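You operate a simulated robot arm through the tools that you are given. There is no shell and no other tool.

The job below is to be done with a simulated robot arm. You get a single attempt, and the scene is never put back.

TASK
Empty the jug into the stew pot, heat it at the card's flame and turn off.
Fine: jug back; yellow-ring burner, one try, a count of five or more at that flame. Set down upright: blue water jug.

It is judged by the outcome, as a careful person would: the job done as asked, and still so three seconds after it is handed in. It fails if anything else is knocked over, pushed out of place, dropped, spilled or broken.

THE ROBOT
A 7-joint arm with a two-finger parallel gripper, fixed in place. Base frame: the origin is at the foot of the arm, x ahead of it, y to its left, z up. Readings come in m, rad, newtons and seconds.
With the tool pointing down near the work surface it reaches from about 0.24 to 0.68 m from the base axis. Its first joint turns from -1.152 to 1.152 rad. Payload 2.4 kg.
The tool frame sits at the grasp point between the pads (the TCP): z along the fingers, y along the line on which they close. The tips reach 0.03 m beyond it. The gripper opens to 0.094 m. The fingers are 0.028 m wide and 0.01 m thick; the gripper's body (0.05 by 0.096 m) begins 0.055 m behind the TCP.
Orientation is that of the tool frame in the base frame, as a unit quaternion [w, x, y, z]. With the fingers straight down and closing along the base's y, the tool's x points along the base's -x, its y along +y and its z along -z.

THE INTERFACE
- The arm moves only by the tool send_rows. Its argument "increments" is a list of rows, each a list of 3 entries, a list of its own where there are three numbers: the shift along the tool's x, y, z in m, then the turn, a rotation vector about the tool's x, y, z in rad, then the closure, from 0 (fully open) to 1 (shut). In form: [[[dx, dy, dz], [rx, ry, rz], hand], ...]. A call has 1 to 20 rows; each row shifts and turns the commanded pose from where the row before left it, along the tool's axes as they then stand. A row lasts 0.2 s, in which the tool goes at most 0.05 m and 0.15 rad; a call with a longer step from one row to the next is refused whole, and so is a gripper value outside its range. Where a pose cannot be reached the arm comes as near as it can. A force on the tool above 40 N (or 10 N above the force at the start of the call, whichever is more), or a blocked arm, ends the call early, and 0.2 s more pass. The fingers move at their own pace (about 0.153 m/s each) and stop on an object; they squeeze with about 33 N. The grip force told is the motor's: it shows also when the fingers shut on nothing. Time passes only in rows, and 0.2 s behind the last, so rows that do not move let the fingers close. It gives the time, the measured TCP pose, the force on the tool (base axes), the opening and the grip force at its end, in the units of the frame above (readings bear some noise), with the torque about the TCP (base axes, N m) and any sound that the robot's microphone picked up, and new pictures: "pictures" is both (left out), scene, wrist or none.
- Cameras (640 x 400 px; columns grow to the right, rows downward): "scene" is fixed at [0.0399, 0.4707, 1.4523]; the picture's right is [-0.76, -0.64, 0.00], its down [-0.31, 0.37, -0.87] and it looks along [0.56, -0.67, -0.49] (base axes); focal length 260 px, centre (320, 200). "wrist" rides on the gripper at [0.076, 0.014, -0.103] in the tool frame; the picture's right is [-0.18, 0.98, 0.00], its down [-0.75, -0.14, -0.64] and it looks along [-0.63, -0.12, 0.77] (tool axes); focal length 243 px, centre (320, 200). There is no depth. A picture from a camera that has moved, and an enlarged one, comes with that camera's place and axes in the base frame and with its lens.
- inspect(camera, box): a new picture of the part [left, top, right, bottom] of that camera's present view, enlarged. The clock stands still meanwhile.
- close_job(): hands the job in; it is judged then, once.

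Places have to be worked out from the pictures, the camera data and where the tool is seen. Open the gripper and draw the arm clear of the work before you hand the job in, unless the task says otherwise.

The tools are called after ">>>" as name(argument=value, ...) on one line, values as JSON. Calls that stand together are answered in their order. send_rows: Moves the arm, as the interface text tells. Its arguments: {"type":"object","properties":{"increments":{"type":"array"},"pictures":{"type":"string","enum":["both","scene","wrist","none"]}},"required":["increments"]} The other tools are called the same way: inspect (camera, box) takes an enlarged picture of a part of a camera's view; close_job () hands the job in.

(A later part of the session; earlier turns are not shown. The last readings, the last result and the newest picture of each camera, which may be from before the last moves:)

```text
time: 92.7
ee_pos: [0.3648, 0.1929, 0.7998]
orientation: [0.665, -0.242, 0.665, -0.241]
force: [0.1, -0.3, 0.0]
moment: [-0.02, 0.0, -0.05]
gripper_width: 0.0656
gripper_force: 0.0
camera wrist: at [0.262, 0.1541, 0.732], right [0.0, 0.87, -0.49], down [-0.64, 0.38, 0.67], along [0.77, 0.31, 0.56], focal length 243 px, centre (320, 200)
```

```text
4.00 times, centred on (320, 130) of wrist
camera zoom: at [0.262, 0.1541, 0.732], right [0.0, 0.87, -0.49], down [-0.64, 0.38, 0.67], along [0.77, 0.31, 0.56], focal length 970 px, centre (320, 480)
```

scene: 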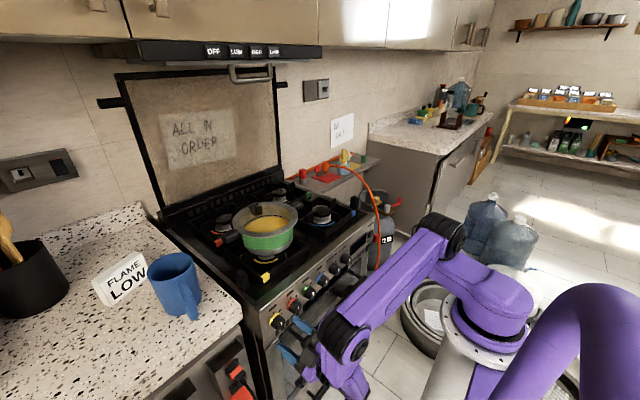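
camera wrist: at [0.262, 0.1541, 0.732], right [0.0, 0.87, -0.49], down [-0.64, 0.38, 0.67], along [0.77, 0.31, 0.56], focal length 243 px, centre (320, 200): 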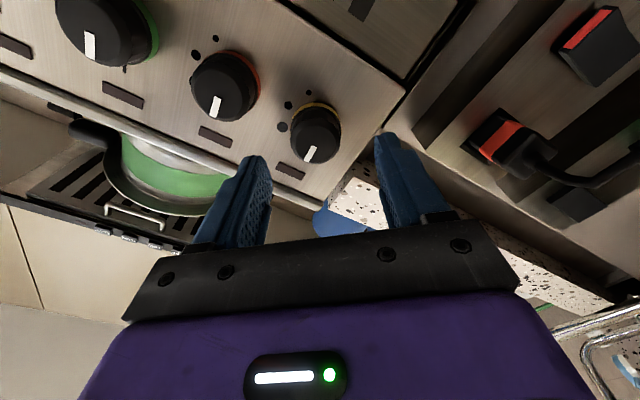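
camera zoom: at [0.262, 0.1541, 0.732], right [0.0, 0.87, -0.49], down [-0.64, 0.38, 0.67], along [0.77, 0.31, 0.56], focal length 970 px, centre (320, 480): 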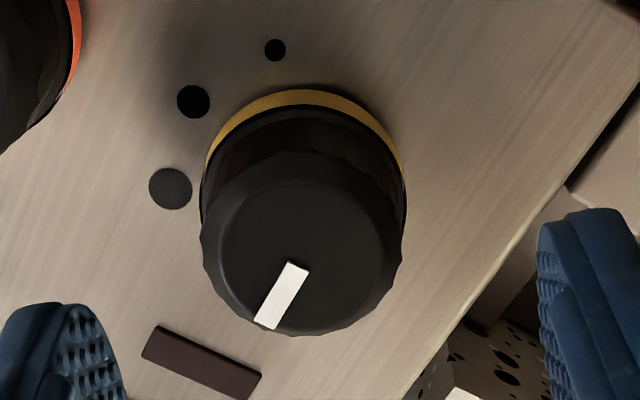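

Knob axis is (y 0.1895, z 0.800), face ~34 mm wide, dots at ≈60/100/140°. I unroll to 0 and narrow the opening so the fingers clear the neighbouring orange knob.

>>> send_rows(increments=[[[0, 0, 0], [0, 0, -0.1437], 0.4], [[0, 0, 0], [0, 0, -0.1437], 0.4], [[0, 0, 0], [0, 0, -0.1437], 0.4], [[0, 0, 0], [0, 0, -0.1437], 0.4], [[0, 0, 0], [0, 0, -0.1437], 0.4], [[0, 0, 0], [0, 0, -0.1437], 0.4], [[0, 0, 0], [0, 0, -0.1437], 0.4], [[0, 0, 0], [0, 0, -0.1437], 0.4], [[0, 0, 0], [0, 0, -0.1437], 0.4], [[0, 0, 0], [0, 0, -0.1437], 0.4], [[0, 0, 0], [0, 0, -0.1437], 0.4], [[0, 0, 0], [0, 0, -0.1437], 0.4], [[0, 0, 0], [0, 0, -0.1437], 0.4], [[0, 0, 0], [0, 0, -0.1437], 0.4], [[0, 0, 0], [0, 0, -0.1437], 0.4], [[0, 0, 0], [0, 0, -0.1437], 0.4], [[0, 0, 0], [0, 0, -0.1437], 0.4], [[0.0005, 0.0032, 0], [0, 0, 0], 0.4]], pictures="wrist")

>>> inspect(camera="wrist", box=[260, 60, 400, 180])

```text
time: 96.5
ee_pos: [0.3646, 0.1879, 0.7997]
orientation: [-0.001, 0.708, -0.001, 0.706]
force: [-0.7, -0.5, 0.2]
moment: [0.04, -0.02, 0.04]
gripper_width: 0.0563
gripper_force: 0.1
camera wrist: at [0.262, 0.174, 0.8764], right [0.0, -0.98, -0.19], down [-0.64, 0.14, -0.75], along [0.77, 0.12, -0.63], focal length 243 px, centre (320, 200)
```

wrist: 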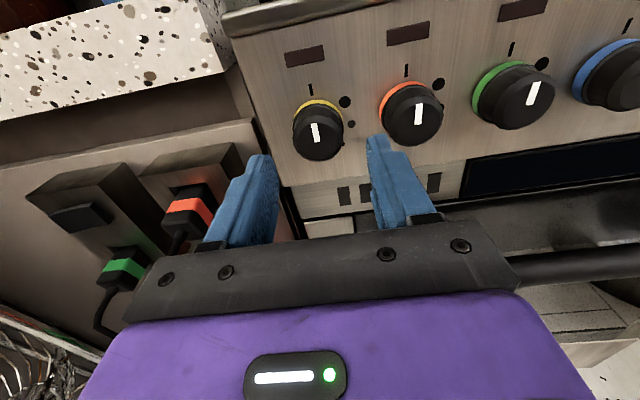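

```text
3.33 times, centred on (330, 120) of wrist
camera zoom: at [0.262, 0.174, 0.8764], right [0.0, -0.98, -0.19], down [-0.64, 0.14, -0.75], along [0.77, 0.12, -0.63], focal length 809 px, centre (287, 467)
```

zoom: 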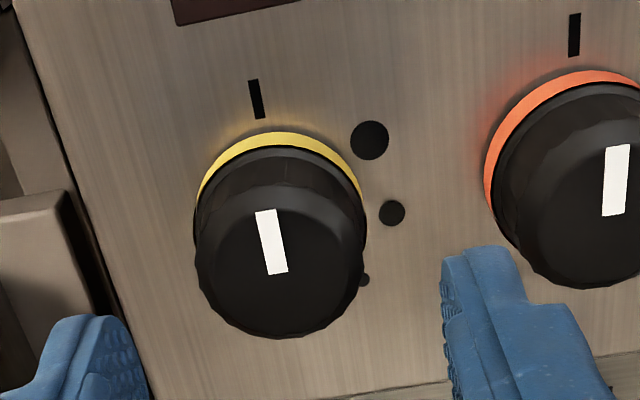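

Two opposite views give the knob face at (0.422, 0.1895, 0.802) and the panel at x ≈ 0.442. I advance to TCP x ≈ 0.407 (tips at 0.437) and close on the knob.

>>> send_rows(increments=[[[0.001, -0.0008, 0.015], [0, 0, 0], 0.4], [[0.001, -0.0008, 0.015], [0, 0, 0], 0.4], [[0, 0, 0.012], [0, 0, 0], 0.4], [[0, 0, 0], [0, 0, 0], 0.6], [[0, 0, 0], [0, 0, 0], 0.8], [[0, 0, 0], [0, 0, 0], 1], [[0, 0, 0], [0, 0, 0], 1]], pictures="both")

>>> inspect(camera="wrist", box=[240, 80, 400, 240])

```text
time: 98.1
ee_pos: [0.4058, 0.1907, 0.8019]
orientation: [0.0, 0.708, -0.003, 0.707]
force: [3.2, -0.6, 0.9]
moment: [0.02, 0.15, 0.74]
gripper_width: 0.0375
gripper_force: 44.3
camera wrist: at [0.304, 0.1749, 0.8784], right [0.0, -0.98, -0.19], down [-0.64, 0.15, -0.75], along [0.77, 0.12, -0.63], focal length 243 px, centre (320, 200)
```

scene: 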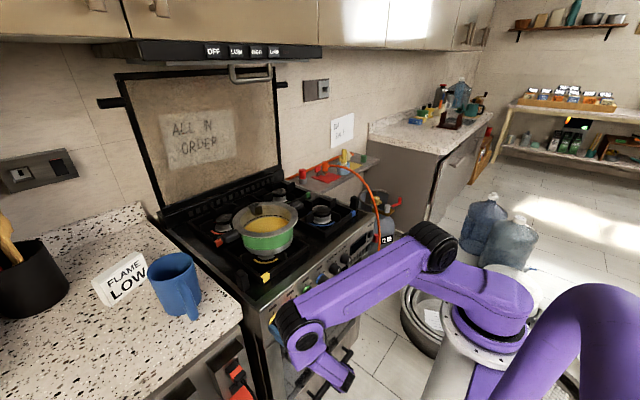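
wrist: 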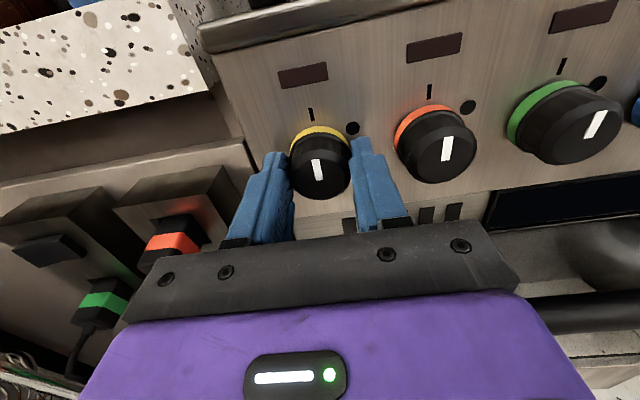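

```text
2.50 times, centred on (320, 160) of wrist
camera zoom: at [0.304, 0.1749, 0.8784], right [0.0, -0.98, -0.19], down [-0.64, 0.15, -0.75], along [0.77, 0.12, -0.63], focal length 606 px, centre (320, 300)
```

zoom: 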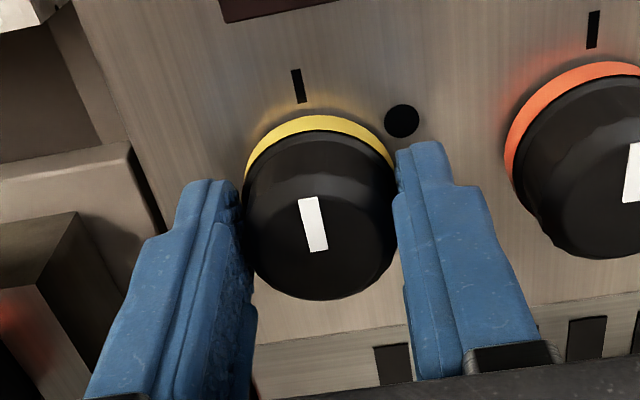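

The knob is firmly held (37.5 mm). I turn it clockwise 140° to the small dot in one go, then check the pointer while the clock stands still.

>>> send_rows(increments=[[[0, 0, 0], [0, 0, 0.149], 1], [[0, 0, 0], [0, 0, 0.149], 1], [[0, 0, 0], [0, 0, 0.149], 1], [[0, 0, 0], [0, 0, 0.149], 1], [[0, 0, 0], [0, 0, 0.149], 1], [[0, 0, 0], [0, 0, 0.149], 1], [[0, 0, 0], [0, 0, 0.149], 1], [[0, 0, 0], [0, 0, 0.149], 1], [[0, 0, 0], [0, 0, 0.149], 1], [[0, 0, 0], [0, 0, 0.149], 1], [[0, 0, 0], [0, 0, 0.149], 1], [[0, 0, 0], [0, 0, 0.149], 1], [[0, 0, 0], [0, 0, 0.149], 1], [[0, 0, 0], [0, 0, 0.149], 1], [[0, 0, 0], [0, 0, 0.149], 1], [[0, 0, 0], [0, 0, 0.149], 1], [[0, 0, 0], [0, 0, 0.062], 1]], pictures="both")

>>> inspect(camera="wrist", box=[240, 80, 400, 240])

>>> inspect(camera="scene", box=[180, 160, 400, 340])

```text
time: 101.7
ee_pos: [0.4065, 0.1901, 0.8016]
orientation: [0.664, -0.24, 0.667, -0.238]
force: [-0.3, -6.8, -18.7]
moment: [-0.4, -0.64, -0.14]
gripper_width: 0.0377
gripper_force: 44.7
camera wrist: at [0.3035, 0.1518, 0.7338], right [0.0, 0.88, -0.48], down [-0.64, 0.37, 0.67], along [0.77, 0.31, 0.56], focal length 243 px, centre (320, 200)
```

scene: 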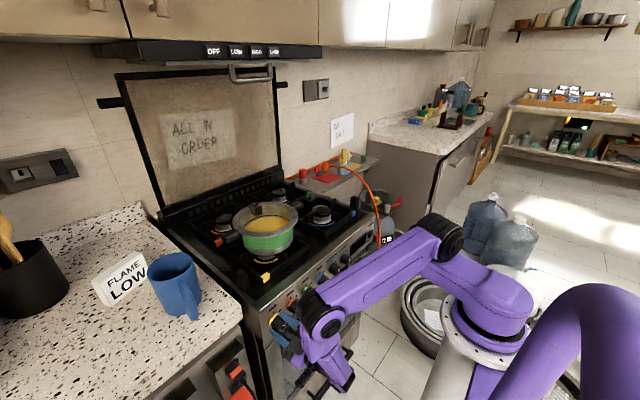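
wrist: 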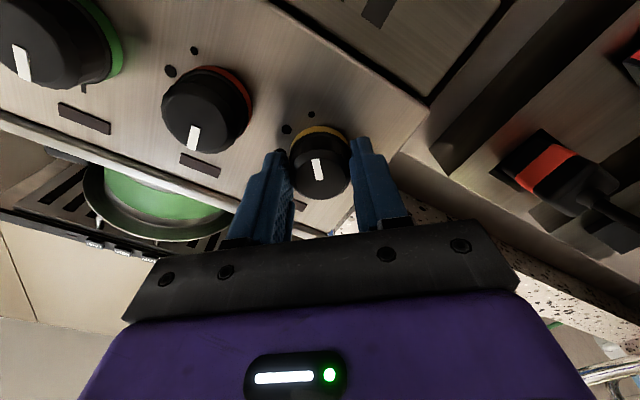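

```text
2.50 times, centred on (320, 160) of wrist
camera zoom: at [0.3035, 0.1518, 0.7338], right [0.0, 0.88, -0.48], down [-0.64, 0.37, 0.67], along [0.77, 0.31, 0.56], focal length 606 px, centre (320, 300)
```

zoom: 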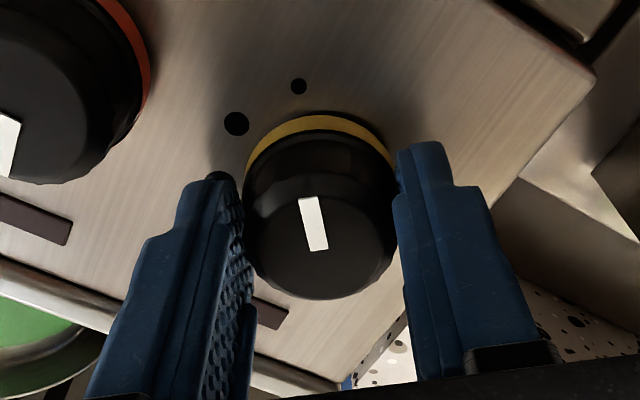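

```text
2.22 times, centred on (290, 250) of scene
camera zoom: at [0.0401, 0.4707, 1.4523], right [-0.76, -0.64, 0.0], down [-0.31, 0.37, -0.87], along [0.56, -0.67, -0.49], focal length 577 px, centre (387, 89)
```

zoom: 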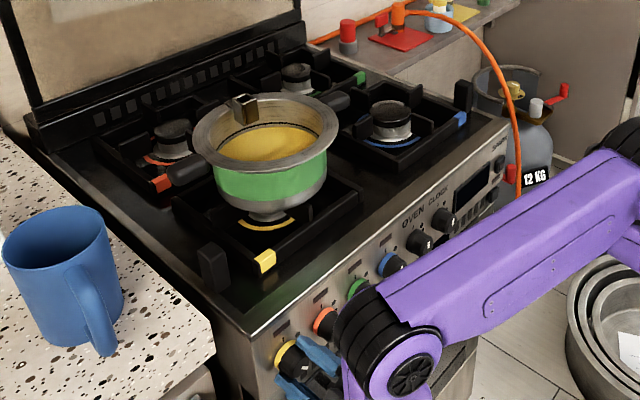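

The pointer reads ≈138–140°, right at the small dot: LOW. Gas is on, so I release, run the rehearsed transit and press SPARK once, holding it briefly.

>>> send_rows(increments=[[[0, 0, 0], [0, 0, 0], 0.4], [[0, 0, -0.042], [0, 0, 0], 0.4], [[0.0282, -0.0383, 0.001], [0.0603, 0.1275, 0.0341], 1], [[0.0265, -0.039, 0.0068], [0.0603, 0.1275, 0.0341], 1], [[0.0238, -0.0393, 0.0124], [0.0603, 0.1275, 0.0341], 1], [[0.0206, -0.0391, 0.0176], [0.0603, 0.1275, 0.0341], 1], [[0.0167, -0.0386, 0.0223], [0.0603, 0.1275, 0.0341], 1], [[0.0123, -0.0376, 0.0265], [0.0603, 0.1275, 0.0341], 1], [[0.0074, -0.0362, 0.03], [0.0603, 0.1275, 0.0341], 1], [[0.0022, -0.0345, 0.0327], [0.0603, 0.1275, 0.0341], 1], [[-0.0031, -0.0325, 0.0347], [0, 0, 0], 1], [[-0.0031, -0.0325, 0.0347], [0, 0, 0], 1], [[-0.0083, 0.0092, 0.0259], [0, 0, 0], 1], [[-0.004, 0.0012, 0.015], [0, 0, 0], 1], [[-0.006, 0.004, 0.0035], [0, 0, 0], 1], [[0, 0, 0], [0, 0, 0], 1], [[0, 0, 0], [0, 0, 0], 1]], pictures="both")

>>> inspect(camera="scene", box=[180, 160, 400, 340])

>>> inspect(camera="wrist", box=[240, 60, 420, 200])

```text
time: 105.3
ee_pos: [0.4118, -0.3099, 0.8098]
orientation: [0.319, 0.153, 0.854, -0.382]
force: [-5.5, -0.6, -1.0]
moment: [0.01, 0.08, -0.13]
gripper_width: 0.0
gripper_force: 33.4
heard: click
camera wrist: at [0.3193, -0.2227, 0.8027], right [0.63, 0.65, -0.42], down [0.22, 0.37, 0.9], along [0.74, -0.66, 0.1], focal length 243 px, centre (320, 200)
```

scene: 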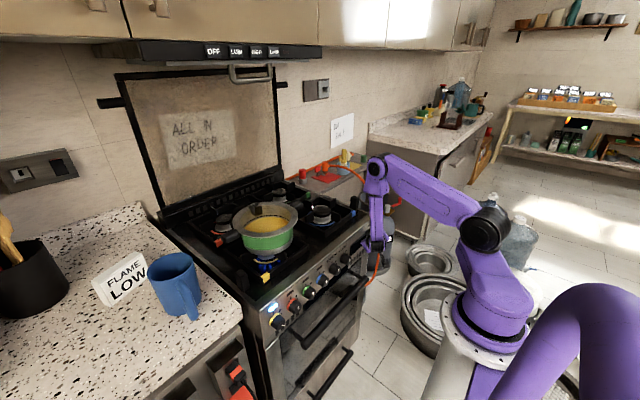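
wrist: 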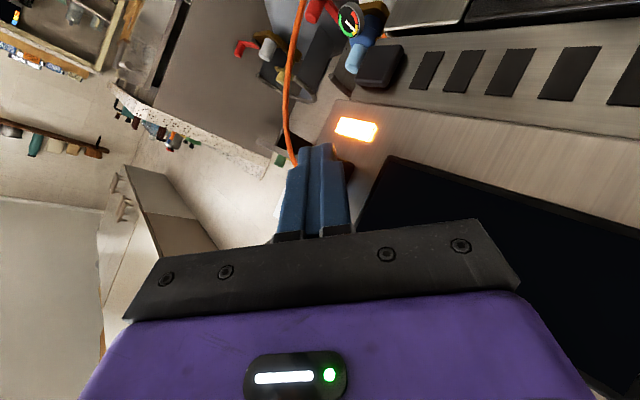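

```text
2.22 times, centred on (290, 250) of scene
camera zoom: at [0.0397, 0.4707, 1.4523], right [-0.76, -0.64, 0.0], down [-0.31, 0.37, -0.87], along [0.56, -0.67, -0.49], focal length 577 px, centre (387, 89)
```

zoom: 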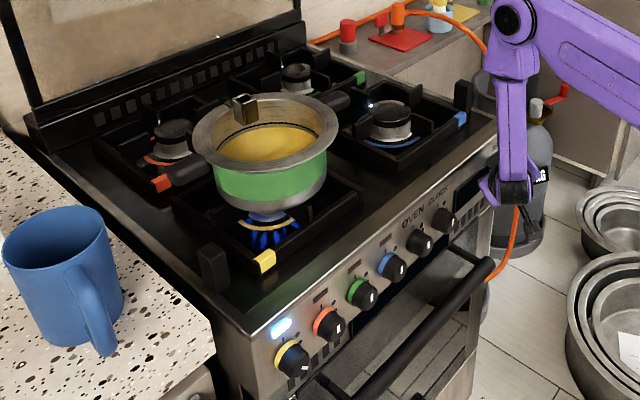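

```text
2.86 times, centred on (330, 130) of wrist
camera zoom: at [0.3193, -0.2227, 0.8027], right [0.63, 0.65, -0.42], down [0.22, 0.37, 0.9], along [0.74, -0.66, 0.1], focal length 693 px, centre (291, 400)
```

zoom: 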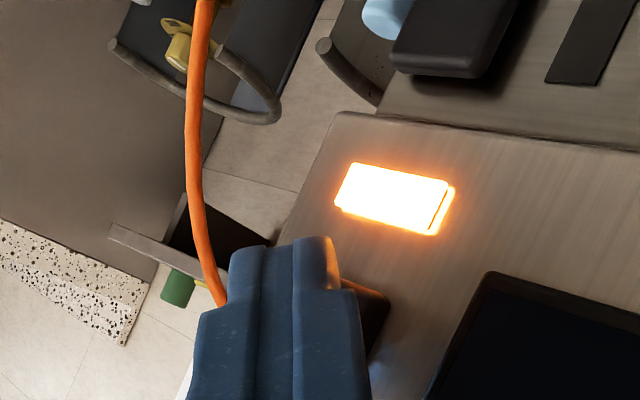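

The burner is lit: blue flames under the pot, the yellow burner's lamp is on, and SPARK clicked once. I look closer at the flame and knob, then release SPARK.

>>> inspect(camera="scene", box=[235, 220, 315, 350])

>>> inspect(camera="scene", box=[260, 295, 300, 335])

>>> inspect(camera="scene", box=[245, 245, 295, 285])

```text
3.08 times, centred on (275, 285) of scene
camera zoom: at [0.0397, 0.4707, 1.4523], right [-0.76, -0.64, 0.0], down [-0.31, 0.37, -0.87], along [0.56, -0.67, -0.49], focal length 799 px, centre (458, -62)
```

zoom: 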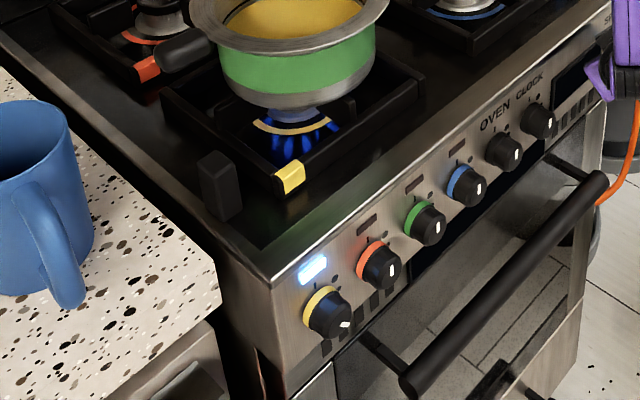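

```text
10.00 times, centred on (280, 315) of scene
camera zoom: at [0.0397, 0.4707, 1.4523], right [-0.76, -0.64, 0.0], down [-0.31, 0.37, -0.87], along [0.56, -0.67, -0.49], focal length 2598 px, centre (720, -950)
```

zoom: 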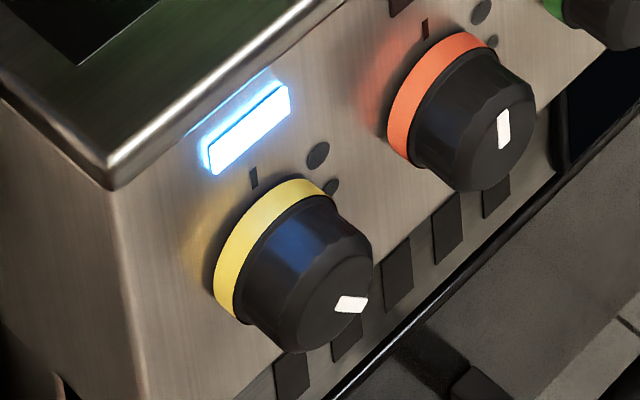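

```text
10.00 times, centred on (270, 265) of scene
camera zoom: at [0.0397, 0.4707, 1.4523], right [-0.76, -0.64, 0.0], down [-0.31, 0.37, -0.87], along [0.56, -0.67, -0.49], focal length 2598 px, centre (820, -450)
```

zoom: 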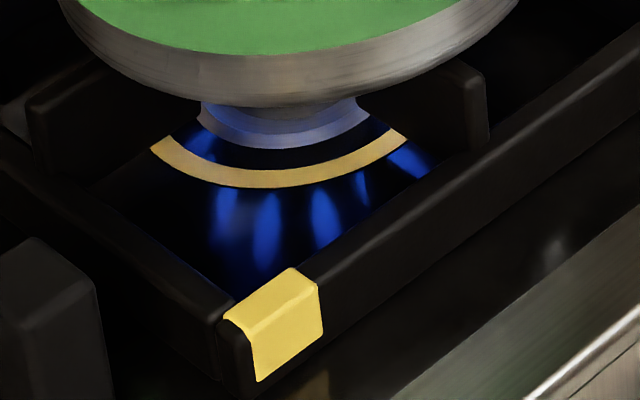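

Flame is confirmed low with the pointer on the small dot. I release SPARK and return along the rehearsed path to the knob (fingers opening), which uses up part of the count.

>>> send_rows(increments=[[[0.0096, -0.0071, -0.0168], [0, 0, 0], 1], [[0.0067, -0.0072, -0.0289], [0, 0, 0], 1], [[0.0031, 0.0325, -0.0347], [0, 0, 0], 1], [[0.0031, 0.0325, -0.0347], [0, 0, 0], 1], [[0.0031, 0.0325, -0.0347], [-0.0603, -0.1275, -0.0341], 1], [[-0.0022, 0.0345, -0.0327], [-0.0603, -0.1275, -0.0341], 0.8], [[-0.0074, 0.0362, -0.03], [-0.0603, -0.1275, -0.0341], 0.4], [[-0.0123, 0.0376, -0.0265], [-0.0603, -0.1275, -0.0341], 0.4], [[-0.0167, 0.0386, -0.0223], [-0.0603, -0.1275, -0.0341], 0.4], [[-0.0206, 0.0391, -0.0176], [-0.0603, -0.1275, -0.0341], 0.4], [[-0.0238, 0.0393, -0.0124], [-0.0603, -0.1275, -0.0341], 0.4], [[-0.0265, 0.039, -0.0068], [-0.0603, -0.1275, -0.0341], 0.4]], pictures="both")

>>> inspect(camera="wrist", box=[240, 60, 400, 220])

>>> inspect(camera="scene", box=[180, 160, 400, 340])

```text
time: 107.9
ee_pos: [0.3664, 0.1913, 0.8042]
orientation: [0.665, -0.24, 0.666, -0.239]
force: [-0.1, 0.5, 0.4]
moment: [-0.02, 0.01, -0.02]
gripper_width: 0.0566
gripper_force: 0.1
camera wrist: at [0.2632, 0.1537, 0.736], right [0.0, 0.87, -0.49], down [-0.64, 0.37, 0.67], along [0.77, 0.31, 0.56], focal length 243 px, centre (320, 200)
```

scene: 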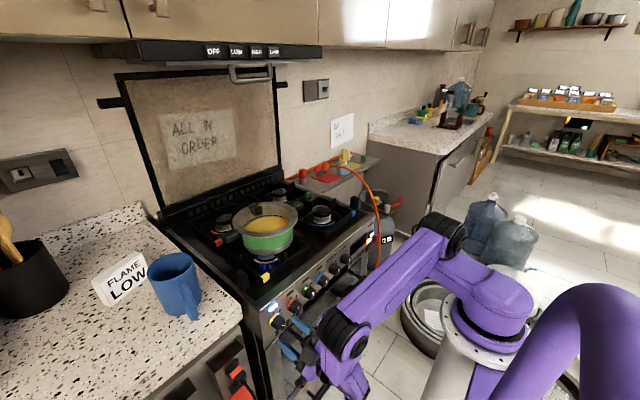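
wrist: 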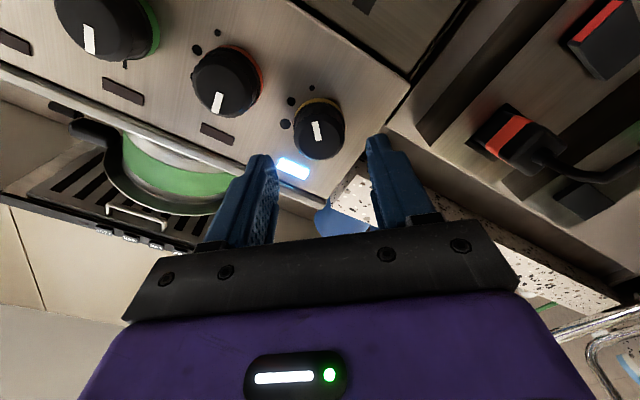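

```text
2.50 times, centred on (320, 140) of wrist
camera zoom: at [0.2632, 0.1537, 0.736], right [0.0, 0.87, -0.49], down [-0.64, 0.37, 0.67], along [0.77, 0.31, 0.56], focal length 606 px, centre (320, 350)
```

zoom: 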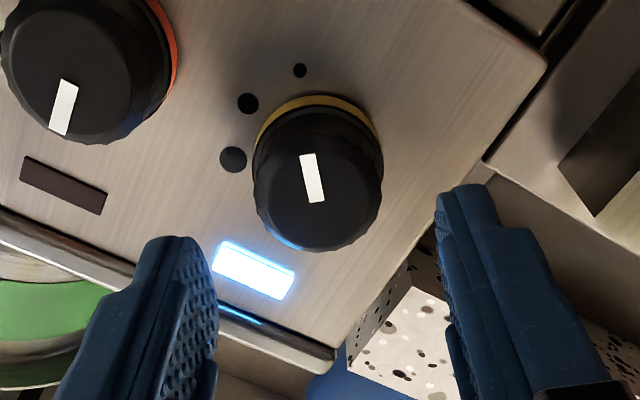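

```text
2.22 times, centred on (290, 250) of scene
camera zoom: at [0.0398, 0.4707, 1.4523], right [-0.76, -0.64, 0.0], down [-0.31, 0.37, -0.87], along [0.56, -0.67, -0.49], focal length 577 px, centre (387, 89)
```

zoom: 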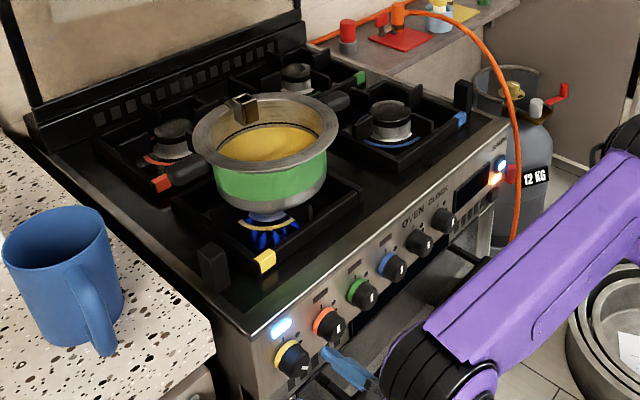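

Flame stays lit and low. The SPARK button's lamps look lit; I zoom in there.

>>> inspect(camera="scene", box=[345, 215, 385, 250])

>>> inspect(camera="scene", box=[245, 245, 295, 285])

```text
11.43 times, centred on (365, 232) of scene
camera zoom: at [0.0398, 0.4707, 1.4523], right [-0.76, -0.64, 0.0], down [-0.31, 0.37, -0.87], along [0.56, -0.67, -0.49], focal length 2969 px, centre (-194, -171)
```

zoom: 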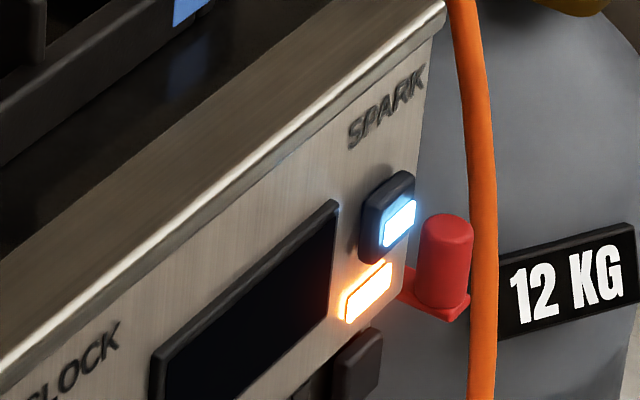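

```text
10.00 times, centred on (270, 265) of scene
camera zoom: at [0.0398, 0.4707, 1.4523], right [-0.76, -0.64, 0.0], down [-0.31, 0.37, -0.87], along [0.56, -0.67, -0.49], focal length 2598 px, centre (820, -450)
```

zoom: 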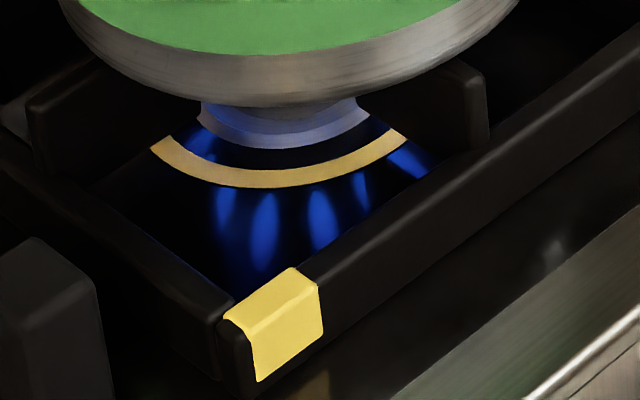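

Flame is steady at low since ~t = 105. I re-grip the knob at this same roll and hold still to complete a count well beyond five seconds.

>>> send_rows(increments=[[[0.0014, 0.0003, 0.013], [0, 0, 0], 0.4], [[0.0014, 0.0002, 0.014], [0, 0, 0], 0.4], [[0, 0, 0.013], [0, 0, 0], 0.4], [[0, 0, 0], [0, 0, 0], 0.6], [[0, 0, 0], [0, 0, 0], 0.8], [[0, 0, 0], [0, 0, 0], 1], [[0, 0, 0], [0, 0, 0], 1], [[0, 0, 0], [0, 0, 0], 1], [[0, 0, 0], [0, 0, 0], 1], [[0, 0, 0], [0, 0, 0], 1], [[0, 0, 0], [0, 0, 0], 1], [[0, 0, 0], [0, 0, 0], 1], [[0, 0, 0], [0, 0, 0], 1], [[0, 0, 0], [0, 0, 0], 1], [[0, 0, 0], [0, 0, 0], 1], [[0, 0, 0], [0, 0, 0], 1], [[0, 0, 0], [0, 0, 0], 1], [[0, 0, 0], [0, 0, 0], 1]], pictures="both")

>>> inspect(camera="wrist", box=[240, 80, 400, 240])

>>> inspect(camera="scene", box=[180, 160, 400, 340])

```text
time: 111.7
ee_pos: [0.4054, 0.1908, 0.8013]
orientation: [0.665, -0.239, 0.666, -0.24]
force: [5.2, 2.3, -4.4]
moment: [-0.01, -0.17, -0.41]
gripper_width: 0.0377
gripper_force: 44.7
camera wrist: at [0.303, 0.1522, 0.7339], right [0.0, 0.88, -0.48], down [-0.64, 0.37, 0.67], along [0.77, 0.31, 0.56], focal length 243 px, centre (320, 200)
```

scene: 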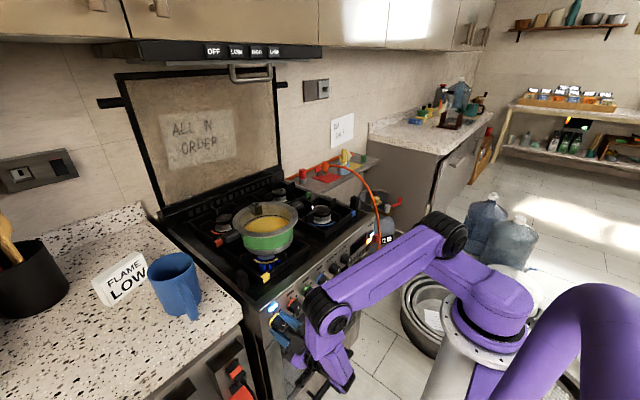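
wrist: 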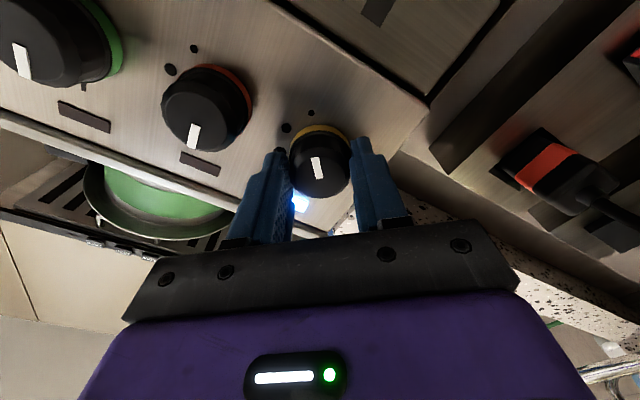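

```text
2.50 times, centred on (320, 160) of wrist
camera zoom: at [0.303, 0.1522, 0.7339], right [0.0, 0.88, -0.48], down [-0.64, 0.37, 0.67], along [0.77, 0.31, 0.56], focal length 606 px, centre (320, 300)
```

zoom: 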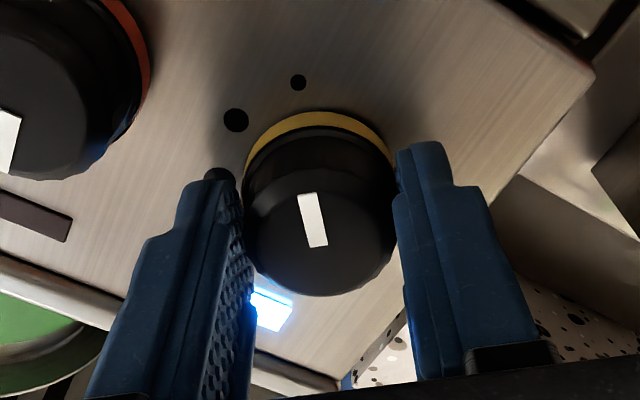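

```text
2.22 times, centred on (290, 250) of scene
camera zoom: at [0.04, 0.4708, 1.4523], right [-0.76, -0.64, 0.0], down [-0.31, 0.37, -0.87], along [0.56, -0.67, -0.49], focal length 577 px, centre (387, 89)
```

zoom: 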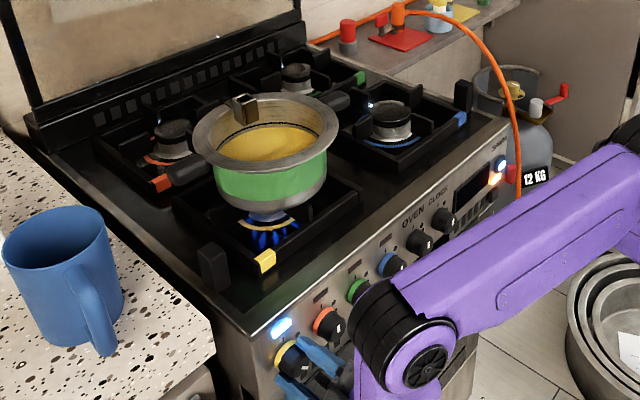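

Over 6.5 s at LOW already; I hold a little longer and then turn the knob back 140° anticlockwise to OFF.

>>> send_rows(increments=[[[0, 0, 0], [0, 0, 0], 1], [[0, 0, 0], [0, 0, 0], 1], [[0, 0, 0], [0, 0, 0], 1], [[0, 0, 0], [0, 0, -0.149], 1], [[0, 0, 0], [0, 0, -0.149], 1], [[0, 0, 0], [0, 0, -0.149], 1], [[0, 0, 0], [0, 0, -0.149], 1], [[0, 0, 0], [0, 0, -0.149], 1], [[0, 0, 0], [0, 0, -0.149], 1], [[0, 0, 0], [0, 0, -0.149], 1], [[0, 0, 0], [0, 0, -0.149], 1], [[0, 0, 0], [0, 0, -0.149], 1], [[0, 0, 0], [0, 0, -0.149], 1], [[0, 0, 0], [0, 0, -0.149], 1], [[0, 0, 0], [0, 0, -0.149], 1], [[0, 0, 0], [0, 0, -0.149], 1], [[0, 0, 0], [0, 0, -0.149], 1], [[0, 0, 0], [0, 0, -0.149], 1], [[0, 0, 0], [0, 0, -0.149], 1], [[0, 0, 0], [0, 0, -0.062], 1]], pictures="both")

>>> inspect(camera="wrist", box=[240, 80, 400, 240])

>>> inspect(camera="scene", box=[180, 160, 400, 340])

>>> inspect(camera="scene", box=[345, 215, 385, 250])

```text
time: 115.9
ee_pos: [0.4049, 0.1897, 0.8026]
orientation: [-0.001, 0.708, -0.002, 0.706]
force: [11.2, 1.3, 1.1]
moment: [0.39, -0.29, 0.38]
gripper_width: 0.0375
gripper_force: 44.8
camera wrist: at [0.3033, 0.175, 0.8777], right [0.0, -0.98, -0.19], down [-0.64, 0.14, -0.75], along [0.77, 0.12, -0.63], focal length 243 px, centre (320, 200)
```

scene: 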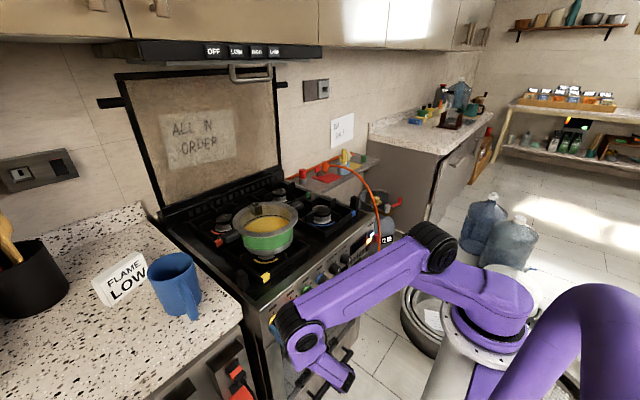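
wrist: 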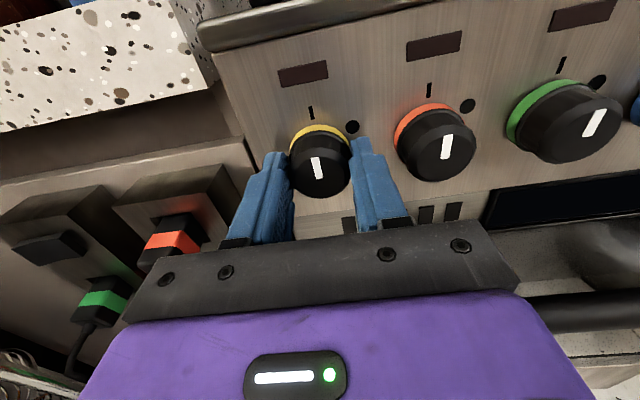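

```text
2.50 times, centred on (320, 160) of wrist
camera zoom: at [0.3033, 0.175, 0.8777], right [0.0, -0.98, -0.19], down [-0.64, 0.14, -0.75], along [0.77, 0.12, -0.63], focal length 606 px, centre (320, 300)
```

zoom: 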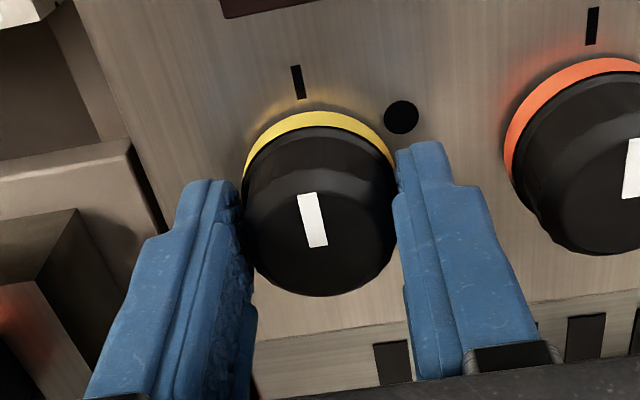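

```text
2.22 times, centred on (290, 250) of scene
camera zoom: at [0.0401, 0.4707, 1.4523], right [-0.76, -0.64, 0.0], down [-0.31, 0.37, -0.87], along [0.56, -0.67, -0.49], focal length 577 px, centre (387, 89)
```

zoom: 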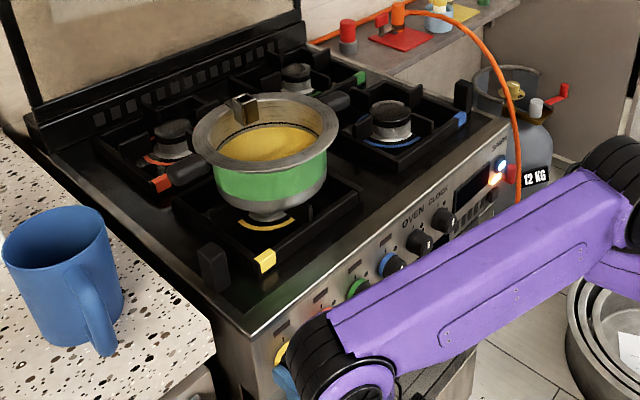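

```text
11.43 times, centred on (365, 232) of scene
camera zoom: at [0.0401, 0.4707, 1.4523], right [-0.76, -0.64, 0.0], down [-0.31, 0.37, -0.87], along [0.56, -0.67, -0.49], focal length 2969 px, centre (-194, -171)
```

zoom: 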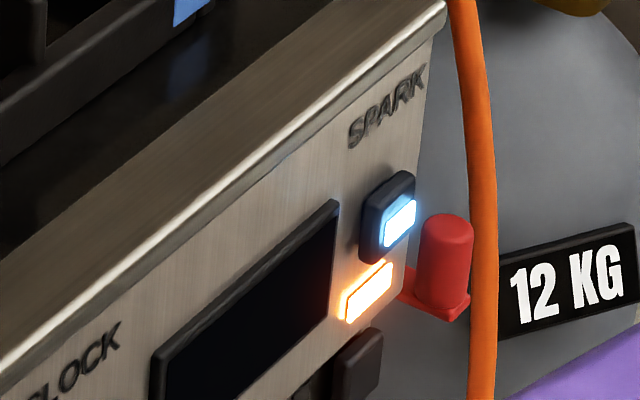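

The flame is out, the yellow lamp is dark and the pointer is back on the tick: OFF. I release the knob, back away, and watch whether the SPARK lamps go out by themselves.

>>> send_rows(increments=[[[0, 0, 0], [0, 0, 0], 0.7], [[0, 0, 0], [0, 0, 0], 0.4], [[0, 0, -0.02], [0, 0, 0], 0.4], [[0, 0, -0.025], [0, 0, 0], 0.4], [[0, 0, 0], [0, 0, 0], 0.4], [[0, 0, 0], [0, 0, 0], 0.4], [[0, 0, 0], [0, 0, 0], 0.4]], pictures="both")

>>> inspect(camera="scene", box=[345, 215, 385, 250])

>>> inspect(camera="wrist", box=[260, 60, 400, 180])

>>> inspect(camera="scene", box=[235, 220, 315, 350])

```text
time: 117.5
ee_pos: [0.3609, 0.191, 0.8011]
orientation: [0.0, 0.708, -0.003, 0.706]
force: [0.3, -0.4, 0.3]
moment: [-0.01, -0.02, 0.02]
gripper_width: 0.0565
gripper_force: 0.1
camera wrist: at [0.2584, 0.1749, 0.8778], right [0.0, -0.98, -0.19], down [-0.64, 0.14, -0.75], along [0.77, 0.12, -0.63], focal length 243 px, centre (320, 200)
```

scene: 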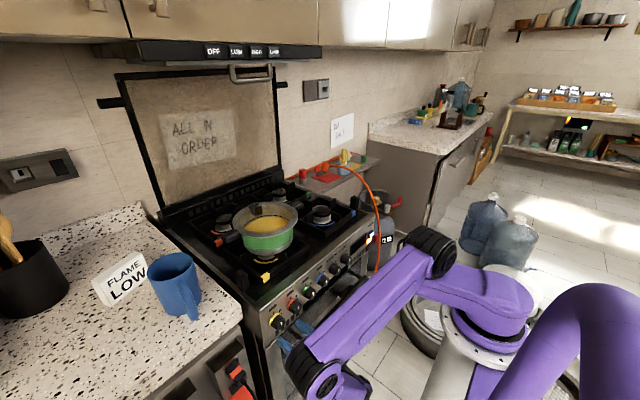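
wrist: 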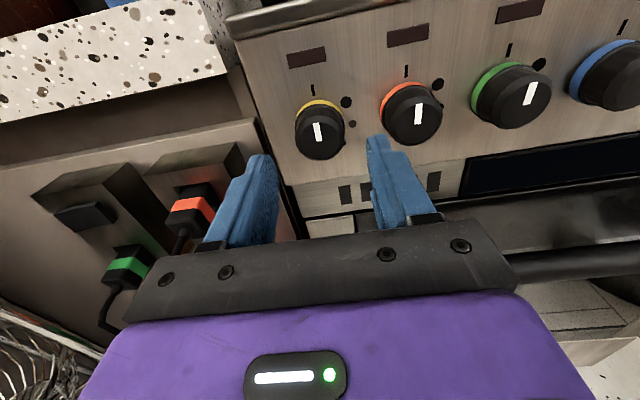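

```text
11.43 times, centred on (365, 232) of scene
camera zoom: at [0.0398, 0.4707, 1.4523], right [-0.76, -0.64, 0.0], down [-0.31, 0.37, -0.87], along [0.56, -0.67, -0.49], focal length 2969 px, centre (-194, -171)
```

zoom: 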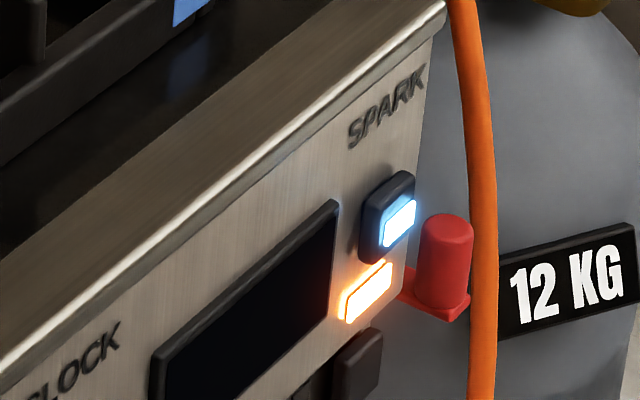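

```text
3.33 times, centred on (330, 120) of wrist
camera zoom: at [0.2584, 0.1749, 0.8778], right [0.0, -0.98, -0.19], down [-0.64, 0.14, -0.75], along [0.77, 0.12, -0.63], focal length 809 px, centre (287, 467)
```

zoom: 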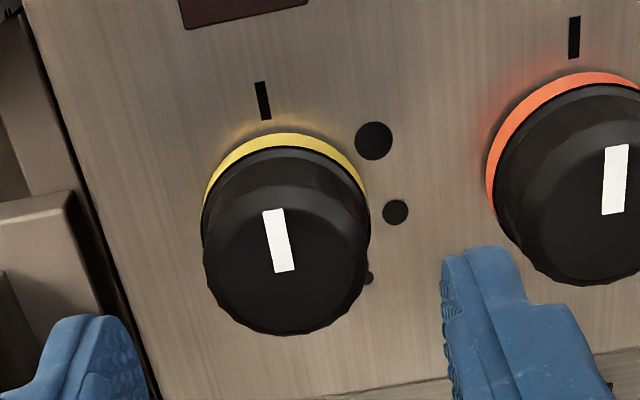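

```text
3.08 times, centred on (275, 285) of scene
camera zoom: at [0.0398, 0.4707, 1.4523], right [-0.76, -0.64, 0.0], down [-0.31, 0.37, -0.87], along [0.56, -0.67, -0.49], focal length 799 px, centre (458, -62)
```

zoom: 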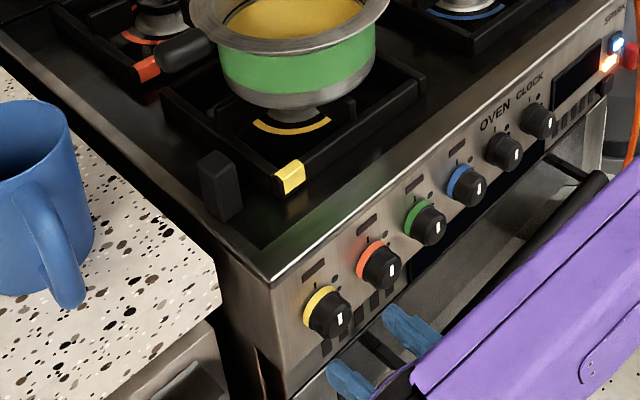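

Knob is exactly on OFF, no flame. The SPARK lamps are still lit 12 s after the press, so I wait a few seconds (arm still, clear of the panel) to see whether they time out.

>>> send_rows(increments=[[[0, 0, 0], [0, 0, 0], 0.4], [[0, 0, 0], [0, 0, 0], 0.4], [[0, 0, 0], [0, 0, 0], 0.4], [[0, 0, 0], [0, 0, 0], 0.4], [[0, 0, 0], [0, 0, 0], 0.4], [[0, 0, 0], [0, 0, 0], 0.4], [[0, 0, 0], [0, 0, 0], 0.4], [[0, 0, 0], [0, 0, 0], 0.4], [[0, 0, 0], [0, 0, 0], 0.4], [[0, 0, 0], [0, 0, 0], 0.4], [[0, 0, 0], [0, 0, 0], 0.4], [[0, 0, 0], [0, 0, 0], 0.4], [[0, 0, 0], [0, 0, 0], 0.4], [[0, 0, 0], [0, 0, 0], 0.4], [[0, 0, 0], [0, 0, 0], 0.4], [[0, 0, 0], [0, 0, 0], 0.4], [[0, 0, 0], [0, 0, 0], 0.4], [[0, 0, 0], [0, 0, 0], 0.4], [[0, 0, 0], [0, 0, 0], 0.4], [[0, 0, 0], [0, 0, 0], 0.4]], pictures="scene")

>>> inspect(camera="scene", box=[345, 215, 385, 250])

```text
time: 121.7
ee_pos: [0.3597, 0.1894, 0.803]
orientation: [-0.003, 0.708, -0.001, 0.706]
force: [-0.5, 0.7, -0.7]
moment: [0.01, -0.03, -0.02]
gripper_width: 0.0567
gripper_force: 0.1
```

scene: 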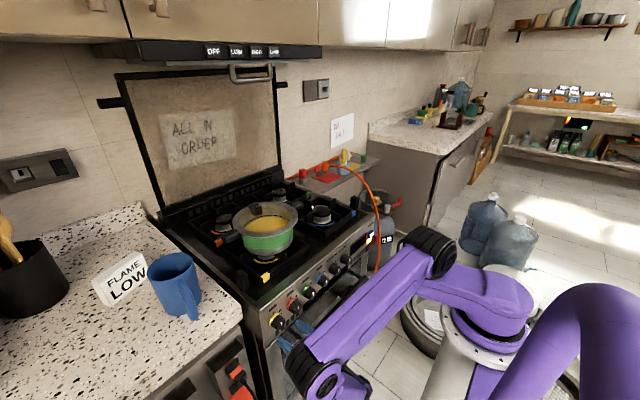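

```text
11.43 times, centred on (365, 232) of scene
camera zoom: at [0.0399, 0.4707, 1.4523], right [-0.76, -0.64, 0.0], down [-0.31, 0.37, -0.87], along [0.56, -0.67, -0.49], focal length 2969 px, centre (-194, -171)
```

zoom: 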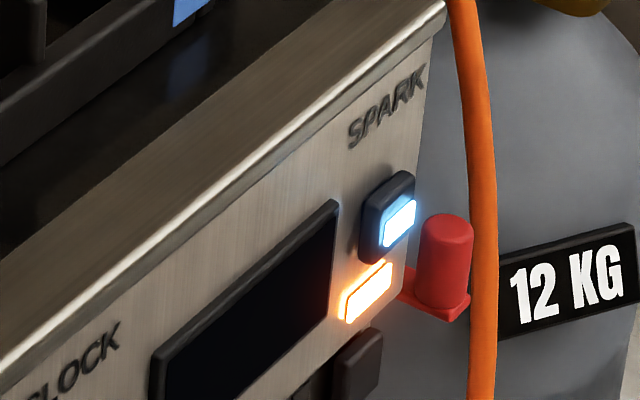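

I check the other burners for sparking, since a small glow seemed to flicker by the blue burner earlier.

>>> inspect(camera="scene", box=[290, 185, 370, 240])

>>> inspect(camera="scene", box=[190, 170, 330, 290])

>>> send_rows(increments=[[[0, 0, 0], [0, 0, 0], 0.4]], pictures="scene")

>>> inspect(camera="scene", box=[290, 185, 370, 240])

>>> inspect(camera="scene", box=[190, 170, 330, 290])

```text
7.27 times, centred on (330, 212) of scene
camera zoom: at [0.0399, 0.4707, 1.4523], right [-0.76, -0.64, 0.0], down [-0.31, 0.37, -0.87], along [0.56, -0.67, -0.49], focal length 1889 px, centre (247, 109)
```

zoom: 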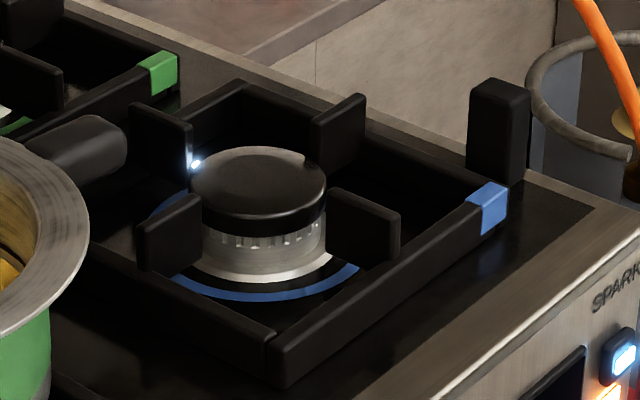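

```text
3.33 times, centred on (260, 230) of scene
camera zoom: at [0.0399, 0.4707, 1.4523], right [-0.76, -0.64, 0.0], down [-0.31, 0.37, -0.87], along [0.56, -0.67, -0.49], focal length 866 px, centre (520, 100)
```

zoom: 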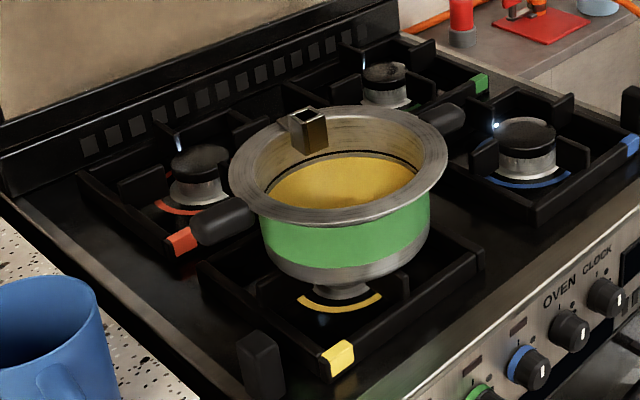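

```text
time: 122.1
ee_pos: [0.36, 0.1906, 0.8022]
orientation: [-0.002, 0.708, -0.002, 0.706]
force: [-0.2, 0.7, -0.5]
moment: [-0.01, -0.02, -0.02]
gripper_width: 0.0565
gripper_force: 0.1
```

scene: 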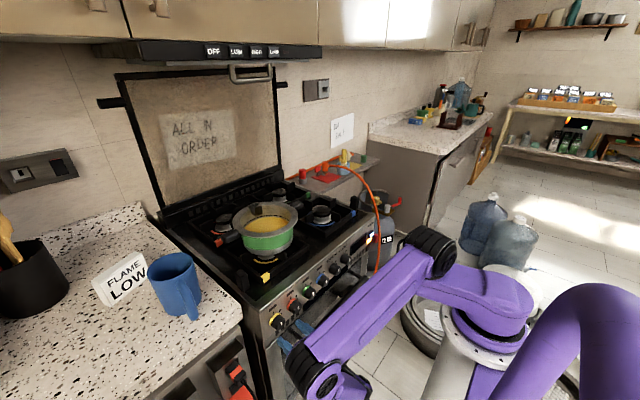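

```text
7.27 times, centred on (330, 212) of scene
camera zoom: at [0.0399, 0.4707, 1.4523], right [-0.76, -0.64, 0.0], down [-0.31, 0.37, -0.87], along [0.56, -0.67, -0.49], focal length 1889 px, centre (247, 109)
```

zoom: 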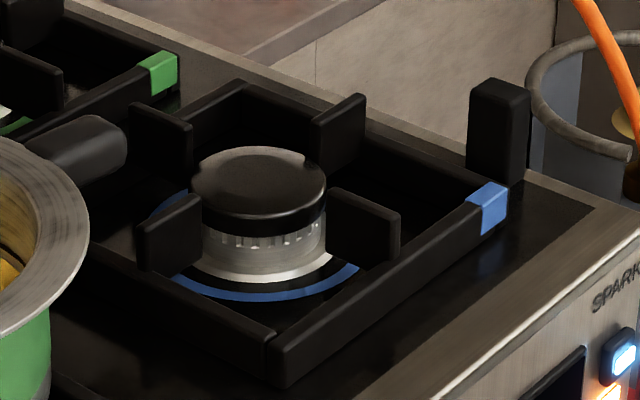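

```text
3.33 times, centred on (260, 230) of scene
camera zoom: at [0.0399, 0.4707, 1.4523], right [-0.76, -0.64, 0.0], down [-0.31, 0.37, -0.87], along [0.56, -0.67, -0.49], focal length 866 px, centre (520, 100)
```

zoom: 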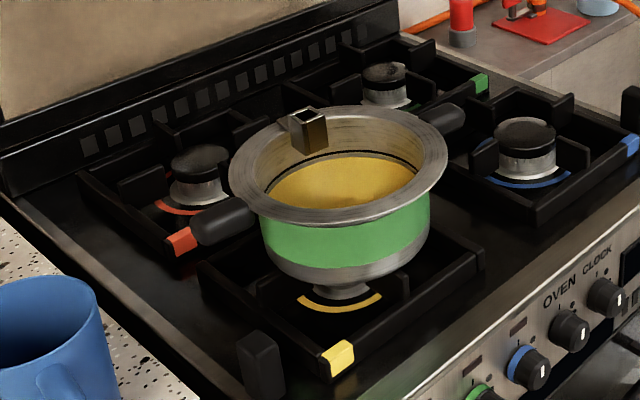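

The igniters are still flickering at all burners – SPARK is a latching switch that remains on. A careful person would switch it off, so with the gas closed I go back and press it once more. First I roll to the rehearsed orientation.

>>> send_rows(increments=[[[0, 0, 0.004], [0, 0, 0.1437], 0.6], [[0, 0, 0], [0, 0, 0.1437], 0.6], [[0, 0, 0], [0, 0, 0.1437], 0.6], [[0, 0, 0], [0, 0, 0.1437], 0.6], [[0, 0, 0], [0, 0, 0.1437], 0.6], [[0, 0, 0], [0, 0, 0.1437], 0.6], [[0, 0, 0], [0, 0, 0.1437], 0.6], [[0, 0, 0], [0, 0, 0.1437], 0.6], [[0, 0, 0], [0, 0, 0.1437], 0.6], [[0, 0, 0], [0, 0, 0.1437], 0.6], [[0, 0, 0], [0, 0, 0.1437], 0.6], [[0, 0, 0], [0, 0, 0.1437], 0.6], [[0, 0, 0], [0, 0, 0.1437], 0.6], [[0, 0, 0], [0, 0, 0.1437], 0.6], [[0, 0, 0], [0, 0, 0.1437], 0.6], [[0, 0, 0], [0, 0, 0.1437], 0.6], [[0, 0, 0], [0, 0, 0.1437], 0.6]], pictures="scene")

```text
time: 125.7
ee_pos: [0.3637, 0.1901, 0.8023]
orientation: [0.664, -0.24, 0.666, -0.24]
force: [0.6, 0.4, 0.0]
moment: [0.0, 0.01, 0.04]
gripper_width: 0.0377
gripper_force: 0.1
```

scene: 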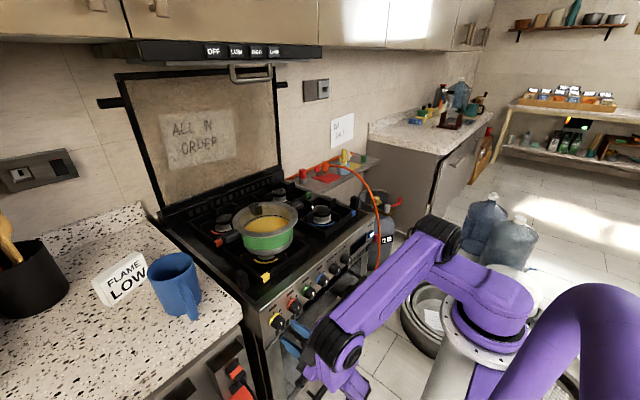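

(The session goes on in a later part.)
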